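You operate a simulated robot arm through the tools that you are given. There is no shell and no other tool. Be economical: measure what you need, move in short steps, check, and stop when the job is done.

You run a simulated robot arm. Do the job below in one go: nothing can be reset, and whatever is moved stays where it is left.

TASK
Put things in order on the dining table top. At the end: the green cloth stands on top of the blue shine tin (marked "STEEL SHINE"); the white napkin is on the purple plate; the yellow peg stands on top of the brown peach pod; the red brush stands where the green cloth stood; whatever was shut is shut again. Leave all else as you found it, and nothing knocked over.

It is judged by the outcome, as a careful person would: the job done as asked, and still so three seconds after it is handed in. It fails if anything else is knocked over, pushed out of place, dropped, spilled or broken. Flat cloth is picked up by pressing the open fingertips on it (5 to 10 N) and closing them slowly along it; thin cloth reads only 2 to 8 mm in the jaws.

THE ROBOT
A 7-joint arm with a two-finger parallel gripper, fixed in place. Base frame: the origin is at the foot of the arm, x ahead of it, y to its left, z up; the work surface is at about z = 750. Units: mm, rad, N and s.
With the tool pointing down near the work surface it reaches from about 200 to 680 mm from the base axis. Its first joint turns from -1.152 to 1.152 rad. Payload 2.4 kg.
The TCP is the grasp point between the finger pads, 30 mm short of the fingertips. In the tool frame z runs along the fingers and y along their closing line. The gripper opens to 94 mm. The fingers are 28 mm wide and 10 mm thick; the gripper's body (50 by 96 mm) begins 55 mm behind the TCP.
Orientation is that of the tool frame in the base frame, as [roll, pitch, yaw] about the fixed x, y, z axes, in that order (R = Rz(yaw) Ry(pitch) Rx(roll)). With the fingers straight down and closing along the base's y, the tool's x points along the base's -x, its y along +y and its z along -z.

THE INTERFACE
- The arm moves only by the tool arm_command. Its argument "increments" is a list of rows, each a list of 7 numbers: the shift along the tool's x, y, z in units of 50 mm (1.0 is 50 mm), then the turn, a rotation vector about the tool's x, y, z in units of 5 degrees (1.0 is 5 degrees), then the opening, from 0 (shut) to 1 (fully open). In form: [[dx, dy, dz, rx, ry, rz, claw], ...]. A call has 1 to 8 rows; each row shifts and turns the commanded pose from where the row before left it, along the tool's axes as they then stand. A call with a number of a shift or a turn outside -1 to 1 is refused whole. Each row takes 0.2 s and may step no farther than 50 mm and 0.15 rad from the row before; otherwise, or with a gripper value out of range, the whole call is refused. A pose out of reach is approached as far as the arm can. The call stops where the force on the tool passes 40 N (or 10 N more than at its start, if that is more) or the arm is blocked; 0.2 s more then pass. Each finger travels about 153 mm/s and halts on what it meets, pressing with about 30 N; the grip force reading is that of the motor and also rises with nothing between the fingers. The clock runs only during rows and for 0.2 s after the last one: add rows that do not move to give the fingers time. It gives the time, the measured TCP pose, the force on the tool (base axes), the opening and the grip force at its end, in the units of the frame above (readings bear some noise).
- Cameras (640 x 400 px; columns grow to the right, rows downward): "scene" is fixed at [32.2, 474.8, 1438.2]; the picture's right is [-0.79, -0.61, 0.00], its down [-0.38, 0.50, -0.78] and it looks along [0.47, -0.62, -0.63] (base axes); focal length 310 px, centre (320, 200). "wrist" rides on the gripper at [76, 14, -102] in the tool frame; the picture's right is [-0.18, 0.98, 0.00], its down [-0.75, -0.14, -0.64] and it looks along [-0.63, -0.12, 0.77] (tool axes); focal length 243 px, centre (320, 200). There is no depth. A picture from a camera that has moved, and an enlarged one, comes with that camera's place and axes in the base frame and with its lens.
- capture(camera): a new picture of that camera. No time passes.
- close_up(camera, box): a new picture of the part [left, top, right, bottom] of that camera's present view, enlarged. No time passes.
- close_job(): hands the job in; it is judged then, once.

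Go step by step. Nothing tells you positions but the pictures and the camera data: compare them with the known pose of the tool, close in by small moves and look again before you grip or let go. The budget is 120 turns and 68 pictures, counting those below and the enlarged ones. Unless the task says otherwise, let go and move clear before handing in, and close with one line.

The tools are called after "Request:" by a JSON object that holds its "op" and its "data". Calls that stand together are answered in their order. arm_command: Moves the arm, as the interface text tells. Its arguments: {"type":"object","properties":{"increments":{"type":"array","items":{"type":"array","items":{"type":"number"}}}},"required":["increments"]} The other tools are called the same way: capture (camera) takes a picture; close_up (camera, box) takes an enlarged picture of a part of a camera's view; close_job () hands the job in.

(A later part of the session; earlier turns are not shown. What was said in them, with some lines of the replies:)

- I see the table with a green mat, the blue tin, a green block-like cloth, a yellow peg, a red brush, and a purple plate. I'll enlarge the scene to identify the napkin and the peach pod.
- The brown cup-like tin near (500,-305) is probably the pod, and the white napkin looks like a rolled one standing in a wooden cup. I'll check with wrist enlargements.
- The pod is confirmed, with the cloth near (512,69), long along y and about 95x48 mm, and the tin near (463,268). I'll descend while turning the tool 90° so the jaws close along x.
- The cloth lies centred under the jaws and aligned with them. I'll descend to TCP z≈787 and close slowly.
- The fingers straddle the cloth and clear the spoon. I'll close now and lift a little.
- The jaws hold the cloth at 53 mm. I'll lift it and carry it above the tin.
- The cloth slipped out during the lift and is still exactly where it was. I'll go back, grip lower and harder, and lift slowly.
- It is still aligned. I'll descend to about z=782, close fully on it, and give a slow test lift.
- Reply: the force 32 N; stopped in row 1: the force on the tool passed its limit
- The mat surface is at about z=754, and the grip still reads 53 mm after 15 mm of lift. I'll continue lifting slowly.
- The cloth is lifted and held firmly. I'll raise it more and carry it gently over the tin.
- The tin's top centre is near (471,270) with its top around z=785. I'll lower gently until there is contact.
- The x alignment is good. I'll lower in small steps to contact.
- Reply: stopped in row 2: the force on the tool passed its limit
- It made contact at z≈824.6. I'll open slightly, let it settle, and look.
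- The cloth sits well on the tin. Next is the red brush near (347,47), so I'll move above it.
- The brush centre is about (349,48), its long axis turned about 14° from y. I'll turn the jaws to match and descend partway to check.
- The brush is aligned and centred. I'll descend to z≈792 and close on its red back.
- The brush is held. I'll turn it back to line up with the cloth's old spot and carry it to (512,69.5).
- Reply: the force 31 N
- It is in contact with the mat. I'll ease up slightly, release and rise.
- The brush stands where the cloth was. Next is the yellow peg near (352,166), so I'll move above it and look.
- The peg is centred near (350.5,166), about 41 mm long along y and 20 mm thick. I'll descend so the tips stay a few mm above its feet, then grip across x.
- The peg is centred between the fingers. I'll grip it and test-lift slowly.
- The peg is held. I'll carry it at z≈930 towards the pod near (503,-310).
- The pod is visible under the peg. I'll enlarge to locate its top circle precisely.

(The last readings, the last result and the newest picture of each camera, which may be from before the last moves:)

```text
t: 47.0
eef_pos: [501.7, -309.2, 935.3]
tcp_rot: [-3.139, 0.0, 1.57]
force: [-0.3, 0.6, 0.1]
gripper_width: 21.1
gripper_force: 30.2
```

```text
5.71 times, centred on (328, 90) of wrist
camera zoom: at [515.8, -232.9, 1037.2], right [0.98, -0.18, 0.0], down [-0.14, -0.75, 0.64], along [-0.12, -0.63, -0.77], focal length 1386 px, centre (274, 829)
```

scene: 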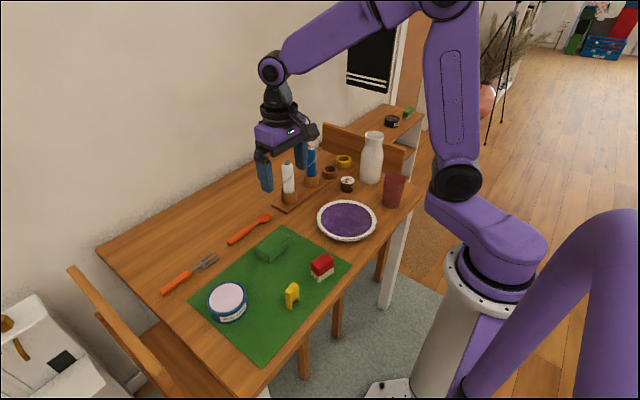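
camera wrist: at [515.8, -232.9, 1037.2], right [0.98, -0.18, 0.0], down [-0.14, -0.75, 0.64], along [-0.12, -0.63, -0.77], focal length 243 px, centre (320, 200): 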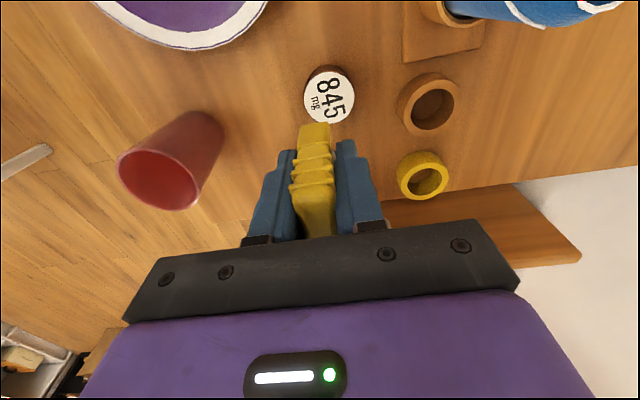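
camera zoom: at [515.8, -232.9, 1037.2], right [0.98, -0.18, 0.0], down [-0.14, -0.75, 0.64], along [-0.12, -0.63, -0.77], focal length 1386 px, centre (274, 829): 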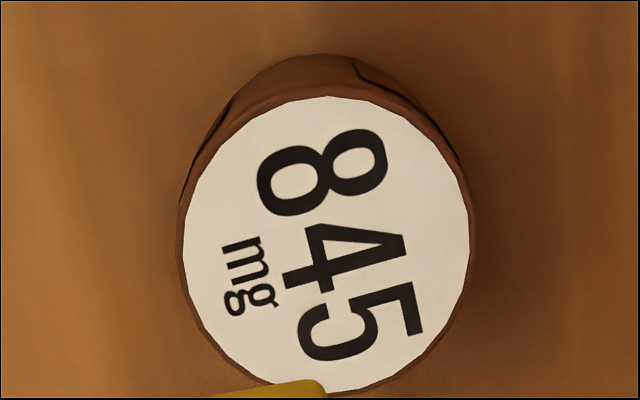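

The pod's top centre is about (510.7,-311), so I'll shift by (+9,-2.5) mm and lower to just above it.

Request:
{"op": "arm_command", "data": {"increments": [[-0.05, 0.18, 0.2, 0, 0, 0, 0], [0, 0, 0.4, 0, 0, 0, 0], [0, 0, 0.5, 0, 0, 0, 0], [0, 0, 0.4, 0, 0, 0, 0], [0, 0, 0.3, 0, 0, 0, 0], [0, 0, 0, 0, 0, 0, 0]]}}

Request:
{"op": "close_up", "data": {"camera": "wrist", "box": [240, 60, 400, 160]}}

Request:
{"op": "close_up", "data": {"camera": "scene", "box": [300, 130, 396, 190]}}

```text
t: 48.4
eef_pos: [510.3, -312.3, 843.7]
tcp_rot: [-3.141, 0.001, 1.57]
force: [-0.9, 0.0, 0.6]
gripper_width: 20.9
gripper_force: 30.0
```

```text
4.00 times, centred on (320, 110) of wrist
camera zoom: at [525.6, -236.6, 947.0], right [0.98, -0.18, 0.0], down [-0.14, -0.75, 0.64], along [-0.12, -0.63, -0.77], focal length 970 px, centre (320, 560)
```

zoom: 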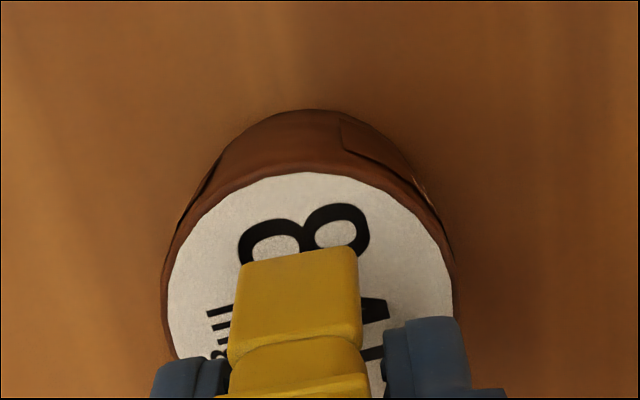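

```text
6.67 times, centred on (348, 160) of scene
camera zoom: at [32.2, 474.8, 1438.2], right [-0.79, -0.61, 0.0], down [-0.38, 0.5, -0.78], along [0.47, -0.62, -0.63], focal length 2065 px, centre (133, 467)
```

zoom: 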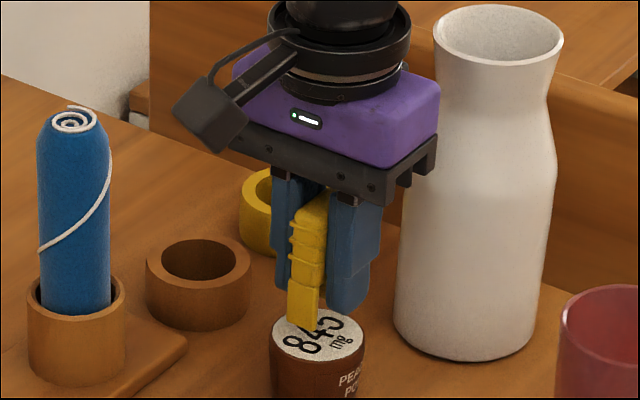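

The alignment is good, so I'll lower in small steps to contact.

Request:
{"op": "arm_command", "data": {"increments": [[0, 0, 0.12, 0, 0, 0, 0], [0, 0, 0.1, 0, 0, 0, 0], [0, 0, 0.06, 0, 0, 0, 0], [0, 0, 0, 0, 0, 0, 0]]}}

Request:
{"op": "close_up", "data": {"camera": "scene", "box": [316, 150, 380, 190]}}

```text
t: 49.4
eef_pos: [512.0, -312.5, 830.4]
tcp_rot: [3.141, 0.002, 1.57]
force: [-1.2, 1.6, 9.9]
gripper_width: 21.2
gripper_force: 29.7
```

```text
10.00 times, centred on (348, 170) of scene
camera zoom: at [32.0, 475.0, 1438.2], right [-0.79, -0.61, 0.0], down [-0.38, 0.5, -0.78], along [0.47, -0.62, -0.63], focal length 3097 px, centre (40, 500)
```

zoom: 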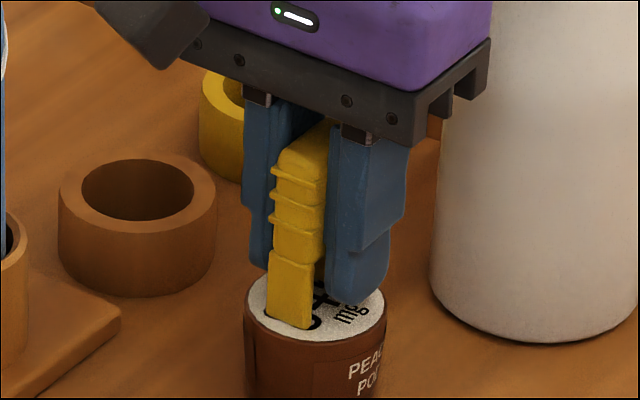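

It is in contact at z≈830 with about 10 N. I'll release gently and rise.

Request:
{"op": "arm_command", "data": {"increments": [[0, 0, 0, 0, 0, 0, 0.2], [0, 0, 0, 0, 0, 0, 0.24], [0, 0, 0, 0, 0, 0, 0.3], [0, 0, 0, 0, 0, 0, 0.42], [0, 0, 0, 0, 0, 0, 0.42]]}}

Request:
{"op": "arm_command", "data": {"increments": [[0, 0, -0.1, 0, 0, 0, 0.42], [0, 0, -0.3, 0, 0, 0, 0.42], [0, 0, -0.6, 0, 0, 0, 0.42], [0, 0, -0.8, 0, 0, 0, 0.42], [0, 0, -0.6, 0, 0, 0, 0.42], [0, 0, 0, 0, 0, 0, 0.42]]}}

Request:
{"op": "close_up", "data": {"camera": "scene", "box": [270, 120, 398, 200]}}

Request:
{"op": "capture", "data": {"camera": "wrist"}}

```text
t: 50.6
eef_pos: [510.4, -312.8, 829.6]
tcp_rot: [-3.14, 0.001, 1.57]
force: [-0.4, -0.2, -0.2]
gripper_width: 39.4
gripper_force: 0.1
```

```text
t: 52.0
eef_pos: [511.0, -310.1, 951.0]
tcp_rot: [-3.14, 0.001, 1.572]
force: [0.7, -0.5, 0.4]
gripper_width: 39.5
gripper_force: 0.1
```

```text
5.00 times, centred on (334, 160) of scene
camera zoom: at [32.2, 474.8, 1438.2], right [-0.79, -0.61, 0.0], down [-0.38, 0.5, -0.78], along [0.47, -0.62, -0.63], focal length 1548 px, centre (250, 400)
```

zoom: 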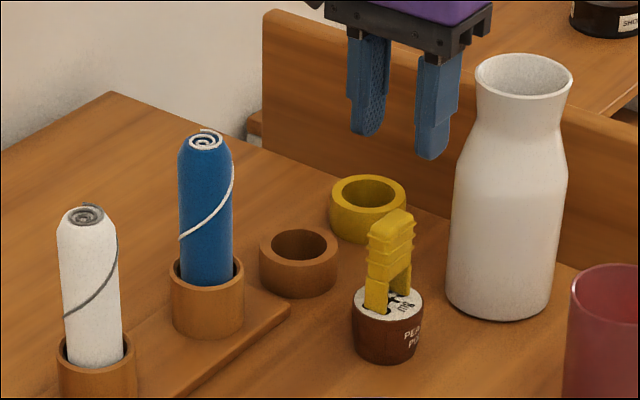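

```text
26 pictures are left
camera wrist: at [525.0, -234.0, 1052.8], right [0.98, -0.18, 0.0], down [-0.14, -0.75, 0.64], along [-0.12, -0.63, -0.77], focal length 243 px, centre (320, 200)
```

wrist: 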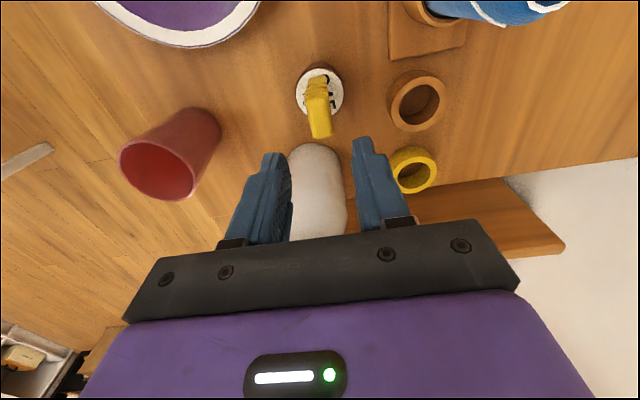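

The peg stands on the pod. Next is the white napkin near (632,-136), top about z=900, so I'll rise and move above it.

Request:
{"op": "arm_command", "data": {"increments": [[0, 0, -0.8, 0, 0, 0, 0.42], [0, 0, -0.6, 0, 0, 0, 0.42], [0.7, 0.45, 0, 0, 0, 0, 1], [0.8, 0.5, 0, 0, 0, 0, 1], [0.8, 0.5, 0, 0, 0, 0, 1], [0.8, 0.5, 0, 0, 0, 0, 1], [0.38, 0.3, 0, 0, 0, 0, 1], [0, 0, 0, 0, 0, 0, 1]]}}

Request:
{"op": "capture", "data": {"camera": "wrist"}}

```text
t: 53.8
eef_pos: [623.5, -138.3, 1022.4]
tcp_rot: [-3.139, -0.002, 1.569]
force: [-0.1, 0.8, -0.5]
gripper_width: 93.8
gripper_force: 0.1
```

```text
25 pictures are left
camera wrist: at [638.3, -61.8, 1124.5], right [0.98, -0.19, 0.0], down [-0.14, -0.75, 0.64], along [-0.12, -0.63, -0.77], focal length 243 px, centre (320, 200)
```

wrist: 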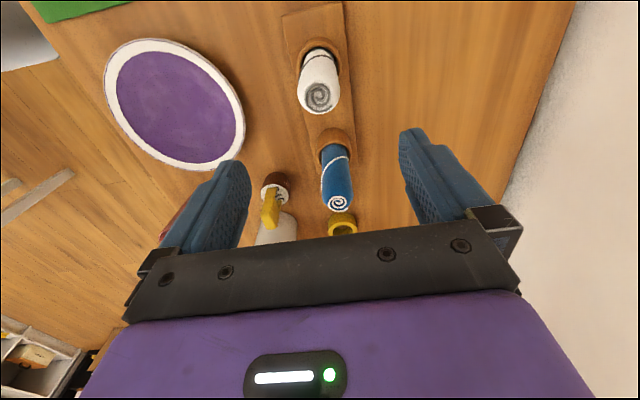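

The napkin axis is at about (625,-128). I'll centre over it and descend to just above, then check.

Request:
{"op": "arm_command", "data": {"increments": [[0.2, 0.03, 0, 0, 0, 0, 1], [0, 0, 0.7, 0, 0, 0, 1], [0, 0, 0.7, 0, 0, 0, 1], [0, 0, 0.2, 0, 0, 0, 1], [0, 0, 0, 0, 0, 0, 1]]}}

Request:
{"op": "capture", "data": {"camera": "wrist"}}

Request:
{"op": "close_up", "data": {"camera": "scene", "box": [230, 120, 358, 200]}}

```text
t: 55.0
eef_pos: [627.7, -127.6, 940.7]
tcp_rot: [-3.141, 0.0, 1.572]
force: [-0.6, 0.9, 0.0]
gripper_width: 94.1
gripper_force: 0.0
```

```text
24 pictures are left
camera wrist: at [640.8, -51.7, 1043.8], right [0.98, -0.18, 0.0], down [-0.14, -0.75, 0.64], along [-0.12, -0.63, -0.77], focal length 243 px, centre (320, 200)
```

wrist: 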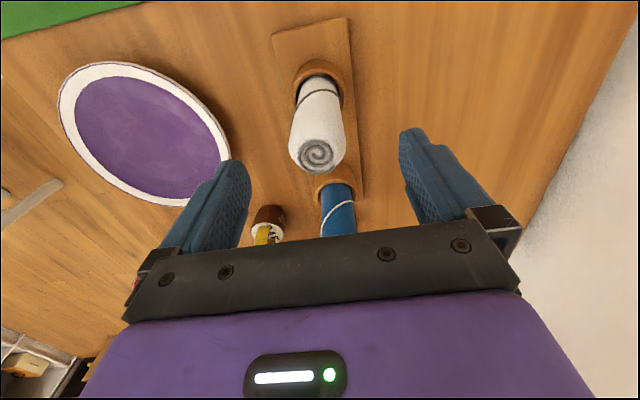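

```text
5.00 times, centred on (294, 160) of scene
camera zoom: at [32.2, 474.8, 1438.2], right [-0.79, -0.61, 0.0], down [-0.38, 0.5, -0.78], along [0.47, -0.62, -0.63], focal length 1548 px, centre (450, 400)
```

zoom: 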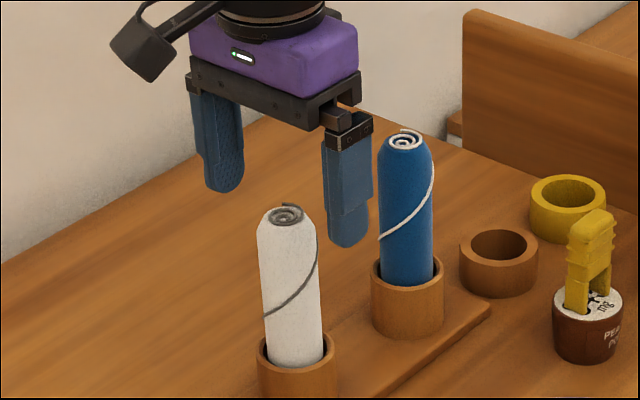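

The napkin is centred with its top at about z=905. I'll descend to TCP z≈862 and look before closing.

Request:
{"op": "arm_command", "data": {"increments": [[0, -0.03, 0.4, 0, 0, 0, 1], [0, 0, 0.6, 0, 0, 0, 1], [0, 0, 0.4, 0, 0, 0, 1], [0, 0, 0.17, 0, 0, 0, 1], [0, 0, 0, 0, 0, 0, 1]]}}

Request:
{"op": "close_up", "data": {"camera": "scene", "box": [230, 130, 358, 210]}}

```text
t: 56.2
eef_pos: [623.9, -129.6, 862.3]
tcp_rot: [-3.14, 0.0, 1.571]
force: [-0.6, -0.3, 0.5]
gripper_width: 93.8
gripper_force: 0.1
```

```text
5.00 times, centred on (294, 170) of scene
camera zoom: at [32.2, 474.8, 1438.2], right [-0.79, -0.61, 0.0], down [-0.38, 0.5, -0.78], along [0.47, -0.62, -0.63], focal length 1548 px, centre (450, 350)
```

zoom: 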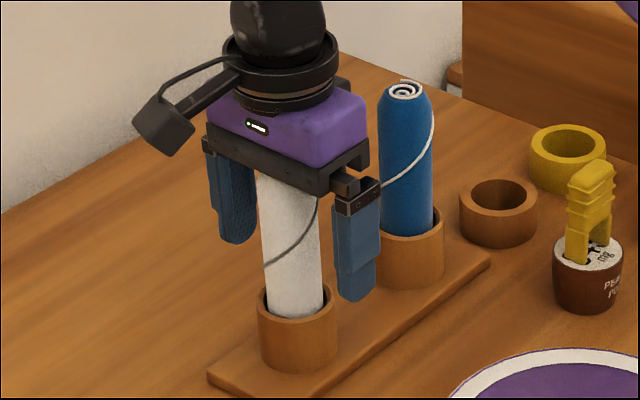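

The tips are above the cup rim. I'll close and lift very slowly.

Request:
{"op": "arm_command", "data": {"increments": [[0, 0, 0, 0, 0, 0, 0.7], [0, 0, 0, 0, 0, 0, 0.55], [0, 0, 0, 0, 0, 0, 0.45], [0, 0, 0, 0, 0, 0, 0.35], [0, 0, 0, 0, 0, 0, 0.2], [0, 0, 0, 0, 0, 0, 0], [0, 0, 0, 0, 0, 0, 0]]}}

Request:
{"op": "arm_command", "data": {"increments": [[0, 0, -0.05, 0, 0, 0, 0], [0, 0, -0.1, 0, 0, 0, 0], [0, 0, -0.15, 0, 0, 0, 0], [0, 0, -0.2, 0, 0, 0, 0], [0, 0, -0.2, 0, 0, 0, 0], [0, 0, -0.2, 0, 0, 0, 0], [0, 0, 0, 0, 0, 0, 0]]}}

Request:
{"op": "close_up", "data": {"camera": "scene", "box": [230, 130, 358, 210]}}

```text
t: 57.8
eef_pos: [623.2, -128.1, 862.4]
tcp_rot: [-3.139, -0.001, 1.57]
force: [0.3, 1.0, 0.6]
gripper_width: 36.9
gripper_force: 30.2
```

```text
t: 59.4
eef_pos: [623.6, -128.9, 906.6]
tcp_rot: [-3.14, -0.001, 1.571]
force: [-0.6, -0.2, -0.3]
gripper_width: 37.0
gripper_force: 30.2
```

```text
5.00 times, centred on (294, 170) of scene
camera zoom: at [32.2, 474.8, 1438.2], right [-0.79, -0.61, 0.0], down [-0.38, 0.5, -0.78], along [0.47, -0.62, -0.63], focal length 1548 px, centre (450, 350)
```

zoom: 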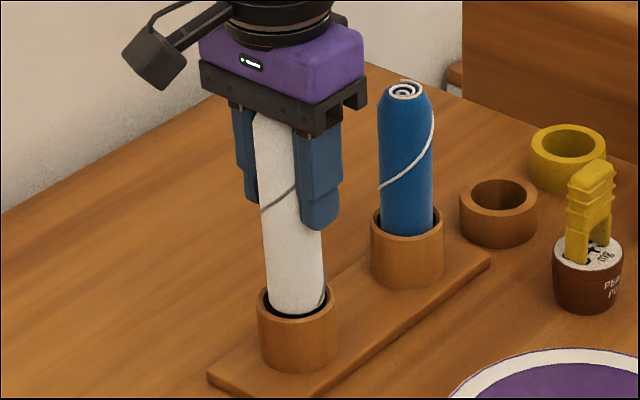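

It is rising cleanly. I'll continue slowly until the bottom clears the cup.

Request:
{"op": "arm_command", "data": {"increments": [[0, 0, -0.1, 0, 0, 0, 0], [0, 0, -0.2, 0, 0, 0, 0], [0, 0, -0.25, 0, 0, 0, 0], [0, 0, -0.25, 0, 0, 0, 0], [0, 0, -0.25, 0, 0, 0, 0], [0, 0, -0.25, 0, 0, 0, 0], [0, 0, -0.1, 0, 0, 0, 0], [0, 0, 0, 0, 0, 0, 0]]}}

Request:
{"op": "close_up", "data": {"camera": "scene", "box": [230, 110, 390, 210]}}

Request:
{"op": "capture", "data": {"camera": "wrist"}}

```text
t: 61.2
eef_pos: [624.6, -128.8, 974.7]
tcp_rot: [-3.141, 0.001, 1.572]
force: [0.3, -0.8, -0.9]
gripper_width: 37.2
gripper_force: 29.6
```

```text
4.00 times, centred on (310, 160) of scene
camera zoom: at [32.2, 474.8, 1438.2], right [-0.79, -0.61, 0.0], down [-0.38, 0.5, -0.78], along [0.47, -0.62, -0.63], focal length 1239 px, centre (360, 360)
```

zoom: 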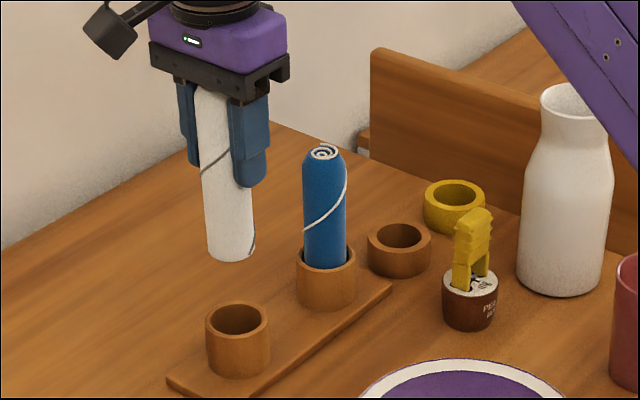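

```text
19 pictures are left
camera wrist: at [639.1, -52.1, 1078.4], right [0.98, -0.18, 0.0], down [-0.14, -0.75, 0.64], along [-0.12, -0.63, -0.77], focal length 243 px, centre (320, 200)
```

wrist: 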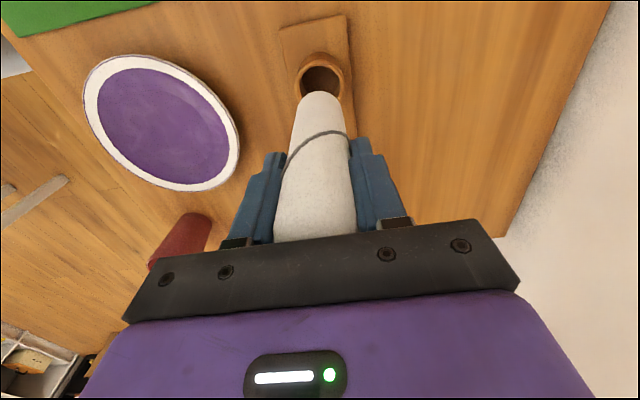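

The napkin is clear of the cup, its bottom about 108 mm below the TCP. The plate's centre is about (405,-158), so I'll carry it there slowly.

Request:
{"op": "arm_command", "data": {"increments": [[-0.04, -0.2, 0, 0, 0, 0, 0], [-0.06, -0.4, 0, 0, 0, 0, 0], [-0.08, -0.55, 0, 0, 0, 0, 0], [-0.08, -0.6, 0, 0, 0, 0, 0], [-0.08, -0.6, 0, 0, 0, 0, 0], [-0.08, -0.6, 0, 0, 0, 0, 0], [-0.06, -0.55, 0, 0, 0, 0, 0], [-0.06, -0.5, 0, 0, 0, 0, 0]]}}

Request:
{"op": "arm_command", "data": {"increments": [[-0.02, -0.25, 0, 0, 0, 0, 0], [-0.02, -0.14, 0, 0, 0, 0, 0], [0, 0, 0, 0, 0, 0, 0]]}}

Request:
{"op": "close_up", "data": {"camera": "scene", "box": [250, 130, 410, 230]}}

Request:
{"op": "capture", "data": {"camera": "wrist"}}

```text
t: 63.0
eef_pos: [425.0, -155.8, 977.5]
tcp_rot: [3.141, -0.001, 1.57]
force: [0.9, -0.3, 0.3]
gripper_width: 36.6
gripper_force: 29.9
```

```text
t: 63.8
eef_pos: [403.6, -158.9, 977.0]
tcp_rot: [-3.138, -0.001, 1.568]
force: [0.3, 0.1, -0.5]
gripper_width: 36.9
gripper_force: 30.0
```

```text
4.00 times, centred on (330, 180) of scene
camera zoom: at [32.2, 474.8, 1438.2], right [-0.79, -0.61, 0.0], down [-0.38, 0.5, -0.78], along [0.47, -0.62, -0.63], focal length 1239 px, centre (280, 280)
```

zoom: 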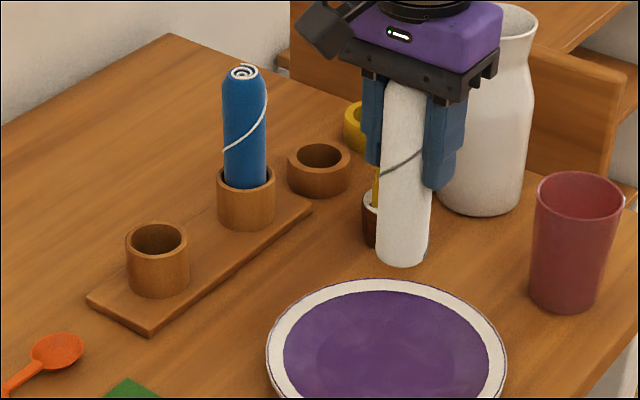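

```text
17 pictures are left
camera wrist: at [418.4, -81.8, 1079.3], right [0.98, -0.18, 0.0], down [-0.14, -0.75, 0.64], along [-0.12, -0.63, -0.77], focal length 243 px, centre (320, 200)
```

wrist: 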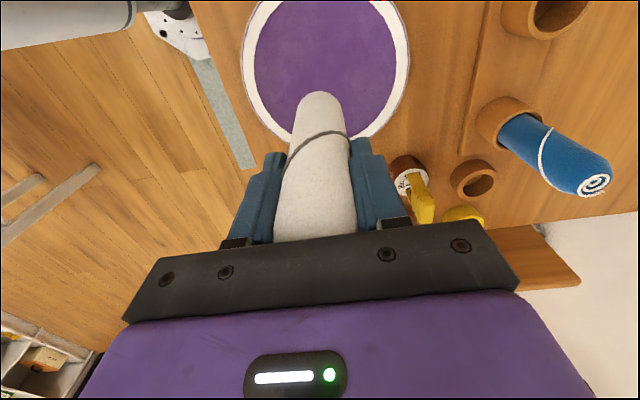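

The plate's centre is within about 10 mm of the present position. I'll nudge by (+4,+6) mm, lower to z≈885, and check.

Request:
{"op": "arm_command", "data": {"increments": [[0.12, 0.08, 0.1, 0, 0, 0, 0], [0, 0, 0.3, 0, 0, 0, 0], [0, 0, 0.4, 0, 0, 0, 0], [0, 0, 0.4, 0, 0, 0, 0], [0, 0, 0.4, 0, 0, 0, 0], [0, 0, 0.2, 0, 0, 0, 0], [0, 0, 0, 0, 0, 0, 0]]}}

Request:
{"op": "close_up", "data": {"camera": "scene", "box": [270, 150, 430, 250]}}

```text
t: 65.4
eef_pos: [408.9, -150.9, 885.7]
tcp_rot: [-3.142, -0.001, 1.571]
force: [-0.4, -0.1, -1.2]
gripper_width: 37.1
gripper_force: 30.0
```

```text
4.00 times, centred on (350, 200) of scene
camera zoom: at [32.2, 474.8, 1438.2], right [-0.79, -0.61, 0.0], down [-0.38, 0.5, -0.78], along [0.47, -0.62, -0.63], focal length 1239 px, centre (200, 200)
```

zoom: 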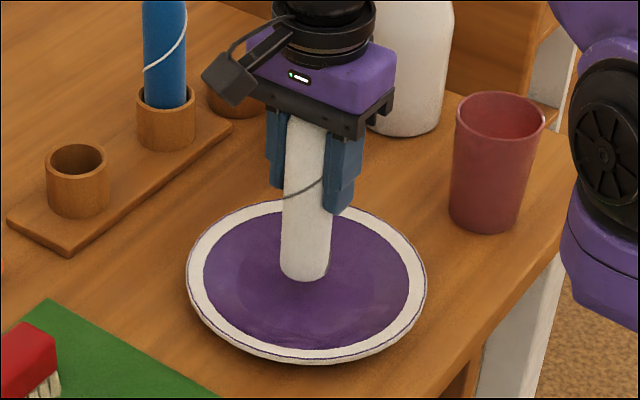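

Now I'll lower in small steps to contact.

Request:
{"op": "arm_command", "data": {"increments": [[0, 0, 0.12, 0, 0, 0, 0], [0, 0, 0.08, 0, 0, 0, 0], [0, 0, 0.06, 0, 0, 0, 0], [0, 0, 0.05, 0, 0, 0, 0], [0, 0, 0, 0, 0, 0, 0]]}}

```text
t: 66.6
eef_pos: [408.7, -150.6, 870.3]
tcp_rot: [-3.14, -0.001, 1.57]
force: [0.2, 0.0, -0.6]
gripper_width: 36.9
gripper_force: 30.1
```

Request:
{"op": "arm_command", "data": {"increments": [[0, 0, 0.05, 0, 0, 0, 0], [0, 0, 0.04, 0, 0, 0, 0], [0, 0, 0, 0, 0, 0, 0]]}}

Request:
{"op": "close_up", "data": {"camera": "scene", "box": [300, 170, 396, 230]}}

```text
t: 67.4
eef_pos: [407.8, -152.6, 866.1]
tcp_rot: [-3.141, -0.001, 1.57]
force: [0.2, -0.2, -1.0]
gripper_width: 36.9
gripper_force: 29.9
```

```text
6.67 times, centred on (348, 200) of scene
camera zoom: at [32.2, 474.8, 1438.2], right [-0.79, -0.61, 0.0], down [-0.38, 0.5, -0.78], along [0.47, -0.62, -0.63], focal length 2065 px, centre (133, 200)
```

zoom: 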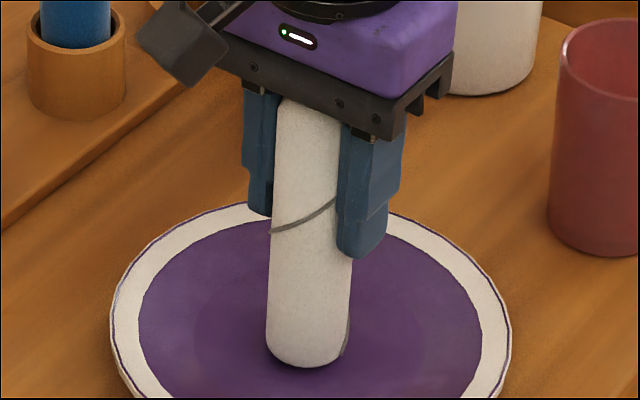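

There is no contact yet, so I'll continue in 2 mm steps.

Request:
{"op": "arm_command", "data": {"increments": [[0, 0, 0.04, 0, 0, 0, 0], [0, 0, 0.04, 0, 0, 0, 0], [0, 0, 0, 0, 0, 0, 0]]}}

```text
t: 68.2
eef_pos: [408.5, -151.4, 861.6]
tcp_rot: [-3.141, 0.001, 1.57]
force: [0.5, -0.3, -0.5]
gripper_width: 37.0
gripper_force: 30.3
```

Request:
{"op": "arm_command", "data": {"increments": [[0, 0, 0.04, 0, 0, 0, 0], [0, 0, 0.03, 0, 0, 0, 0], [0, 0, 0, 0, 0, 0, 0]]}}

Request:
{"op": "close_up", "data": {"camera": "scene", "box": [300, 170, 396, 230]}}

```text
t: 68.8
eef_pos: [408.8, -152.4, 860.3]
tcp_rot: [3.141, -0.001, 1.572]
force: [-3.3, 1.0, 12.8]
gripper_width: 37.0
gripper_force: 29.8
stopped in row 3: the force on the tool passed its limit (the readings are from after the stop); the commanded pose is now the measured one
```

```text
6.67 times, centred on (348, 200) of scene
camera zoom: at [32.0, 474.9, 1438.2], right [-0.79, -0.61, 0.0], down [-0.38, 0.5, -0.78], along [0.47, -0.62, -0.63], focal length 2065 px, centre (133, 200)
```

zoom: 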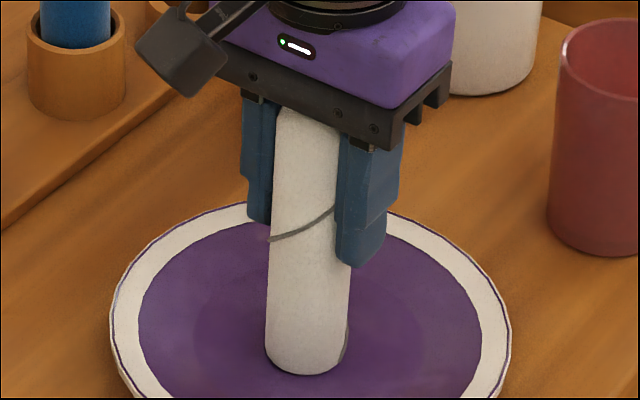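

The napkin stands on the plate with contact confirmed. I'll open in tiny steps and wait before rising.

Request:
{"op": "arm_command", "data": {"increments": [[0, 0, 0, 0, 0, 0, 0.38], [0, 0, 0, 0, 0, 0, 0.4], [0, 0, 0, 0, 0, 0, 0.41], [0, 0, 0, 0, 0, 0, 0.43], [0, 0, 0, 0, 0, 0, 0.46], [0, 0, 0, 0, 0, 0, 0.5], [0, 0, 0, 0, 0, 0, 0.5], [0, 0, 0, 0, 0, 0, 0.5]]}}

Request:
{"op": "close_up", "data": {"camera": "scene", "box": [300, 160, 396, 220]}}

```text
t: 70.7
eef_pos: [408.9, -151.8, 861.2]
tcp_rot: [-3.141, 0.002, 1.571]
force: [0.6, 0.1, -0.1]
gripper_width: 47.3
gripper_force: 0.1
```

```text
6.67 times, centred on (348, 190) of scene
camera zoom: at [32.2, 474.8, 1438.2], right [-0.79, -0.61, 0.0], down [-0.38, 0.5, -0.78], along [0.47, -0.62, -0.63], focal length 2065 px, centre (133, 267)
```

zoom: 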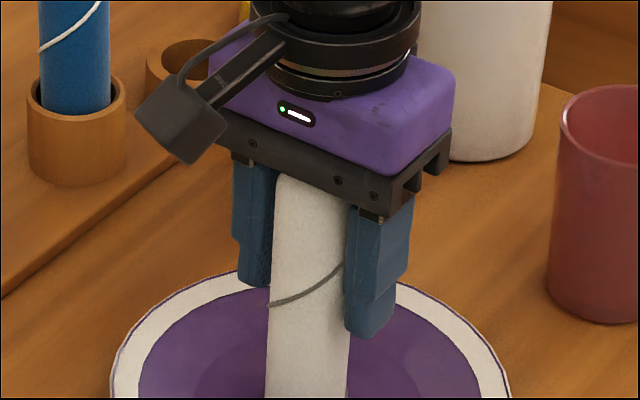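

It stands freely between the open fingers. I'll widen and rise straight up.

Request:
{"op": "arm_command", "data": {"increments": [[0, 0, 0, 0, 0, 0, 0.7], [0, 0, 0, 0, 0, 0, 0.7], [0, 0, -0.3, 0, 0, 0, 0.7], [0, 0, -0.6, 0, 0, 0, 0.7], [0, 0, -0.8, 0, 0, 0, 0.7], [0, 0, -0.8, 0, 0, 0, 0.7], [0, 0, -0.6, 0, 0, 0, 0.7], [0, 0, 0, 0, 0, 0, 0.7]]}}

Request:
{"op": "arm_command", "data": {"increments": [[0, 0, -0.7, 0, 0, 0, 0.9], [0, 0, -0.7, 0, 0, 0, 0.9], [0, 0, 0, 0, 0, 0, 0.9], [0, 0, 0, 0, 0, 0, 0.9], [0, 0, 0, 0, 0, 0, 0.9], [0, 0, 0, 0, 0, 0, 0.9], [0, 0, 0, 0, 0, 0, 0.9]]}}

Request:
{"op": "capture", "data": {"camera": "scene"}}

Request:
{"op": "close_up", "data": {"camera": "scene", "box": [180, 130, 420, 280]}}

```text
t: 72.5
eef_pos: [408.7, -152.0, 1014.0]
tcp_rot: [-3.141, -0.002, 1.572]
force: [-0.1, -0.8, -0.6]
gripper_width: 65.8
gripper_force: 0.0
```

```text
t: 74.0
eef_pos: [407.8, -152.5, 1084.9]
tcp_rot: [-3.141, 0.001, 1.571]
force: [0.0, -0.3, 0.3]
gripper_width: 84.8
gripper_force: 0.1
```

```text
12 pictures are left
```

scene: 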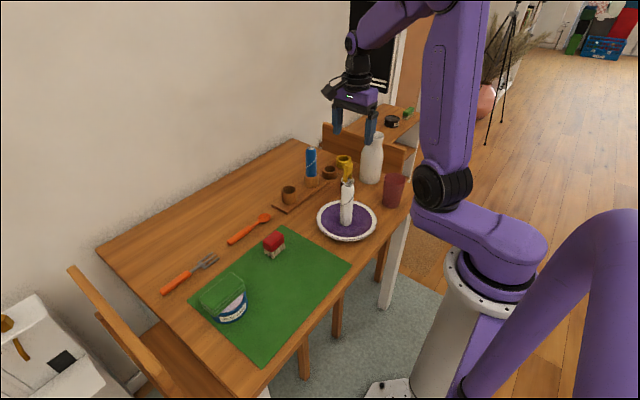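

```text
2.67 times, centred on (300, 205) of scene
camera zoom: at [32.2, 474.8, 1438.2], right [-0.79, -0.61, 0.0], down [-0.38, 0.5, -0.78], along [0.47, -0.62, -0.63], focal length 826 px, centre (373, 187)
```

zoom: 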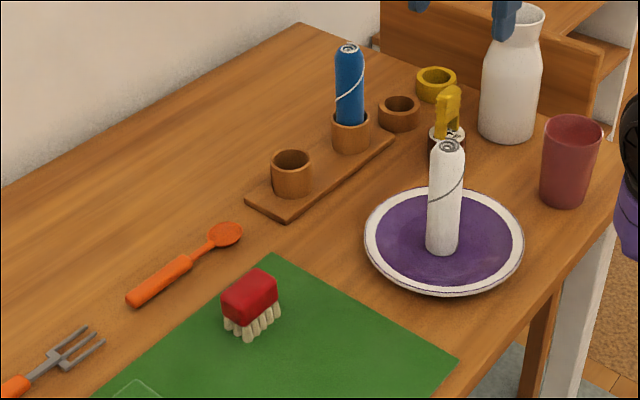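

Everything is in place and standing still: the cloth on the tin, the brush on the cloth's old spot, the peg on the pod, and the napkin on the plate. Nothing had been opened, and the arm is clear, so I'm handing in.

Request:
{"op": "close_job", "data": {}}

```text
The job is handed in.
```

The job is done and handed in. The green cloth is on the blue shine tin, the red brush stands where the cloth was, and the yellow peg stands on the peach pod. The white napkin is upright on the purple plate, and my last pictures showed nothing else knocked over or moved.
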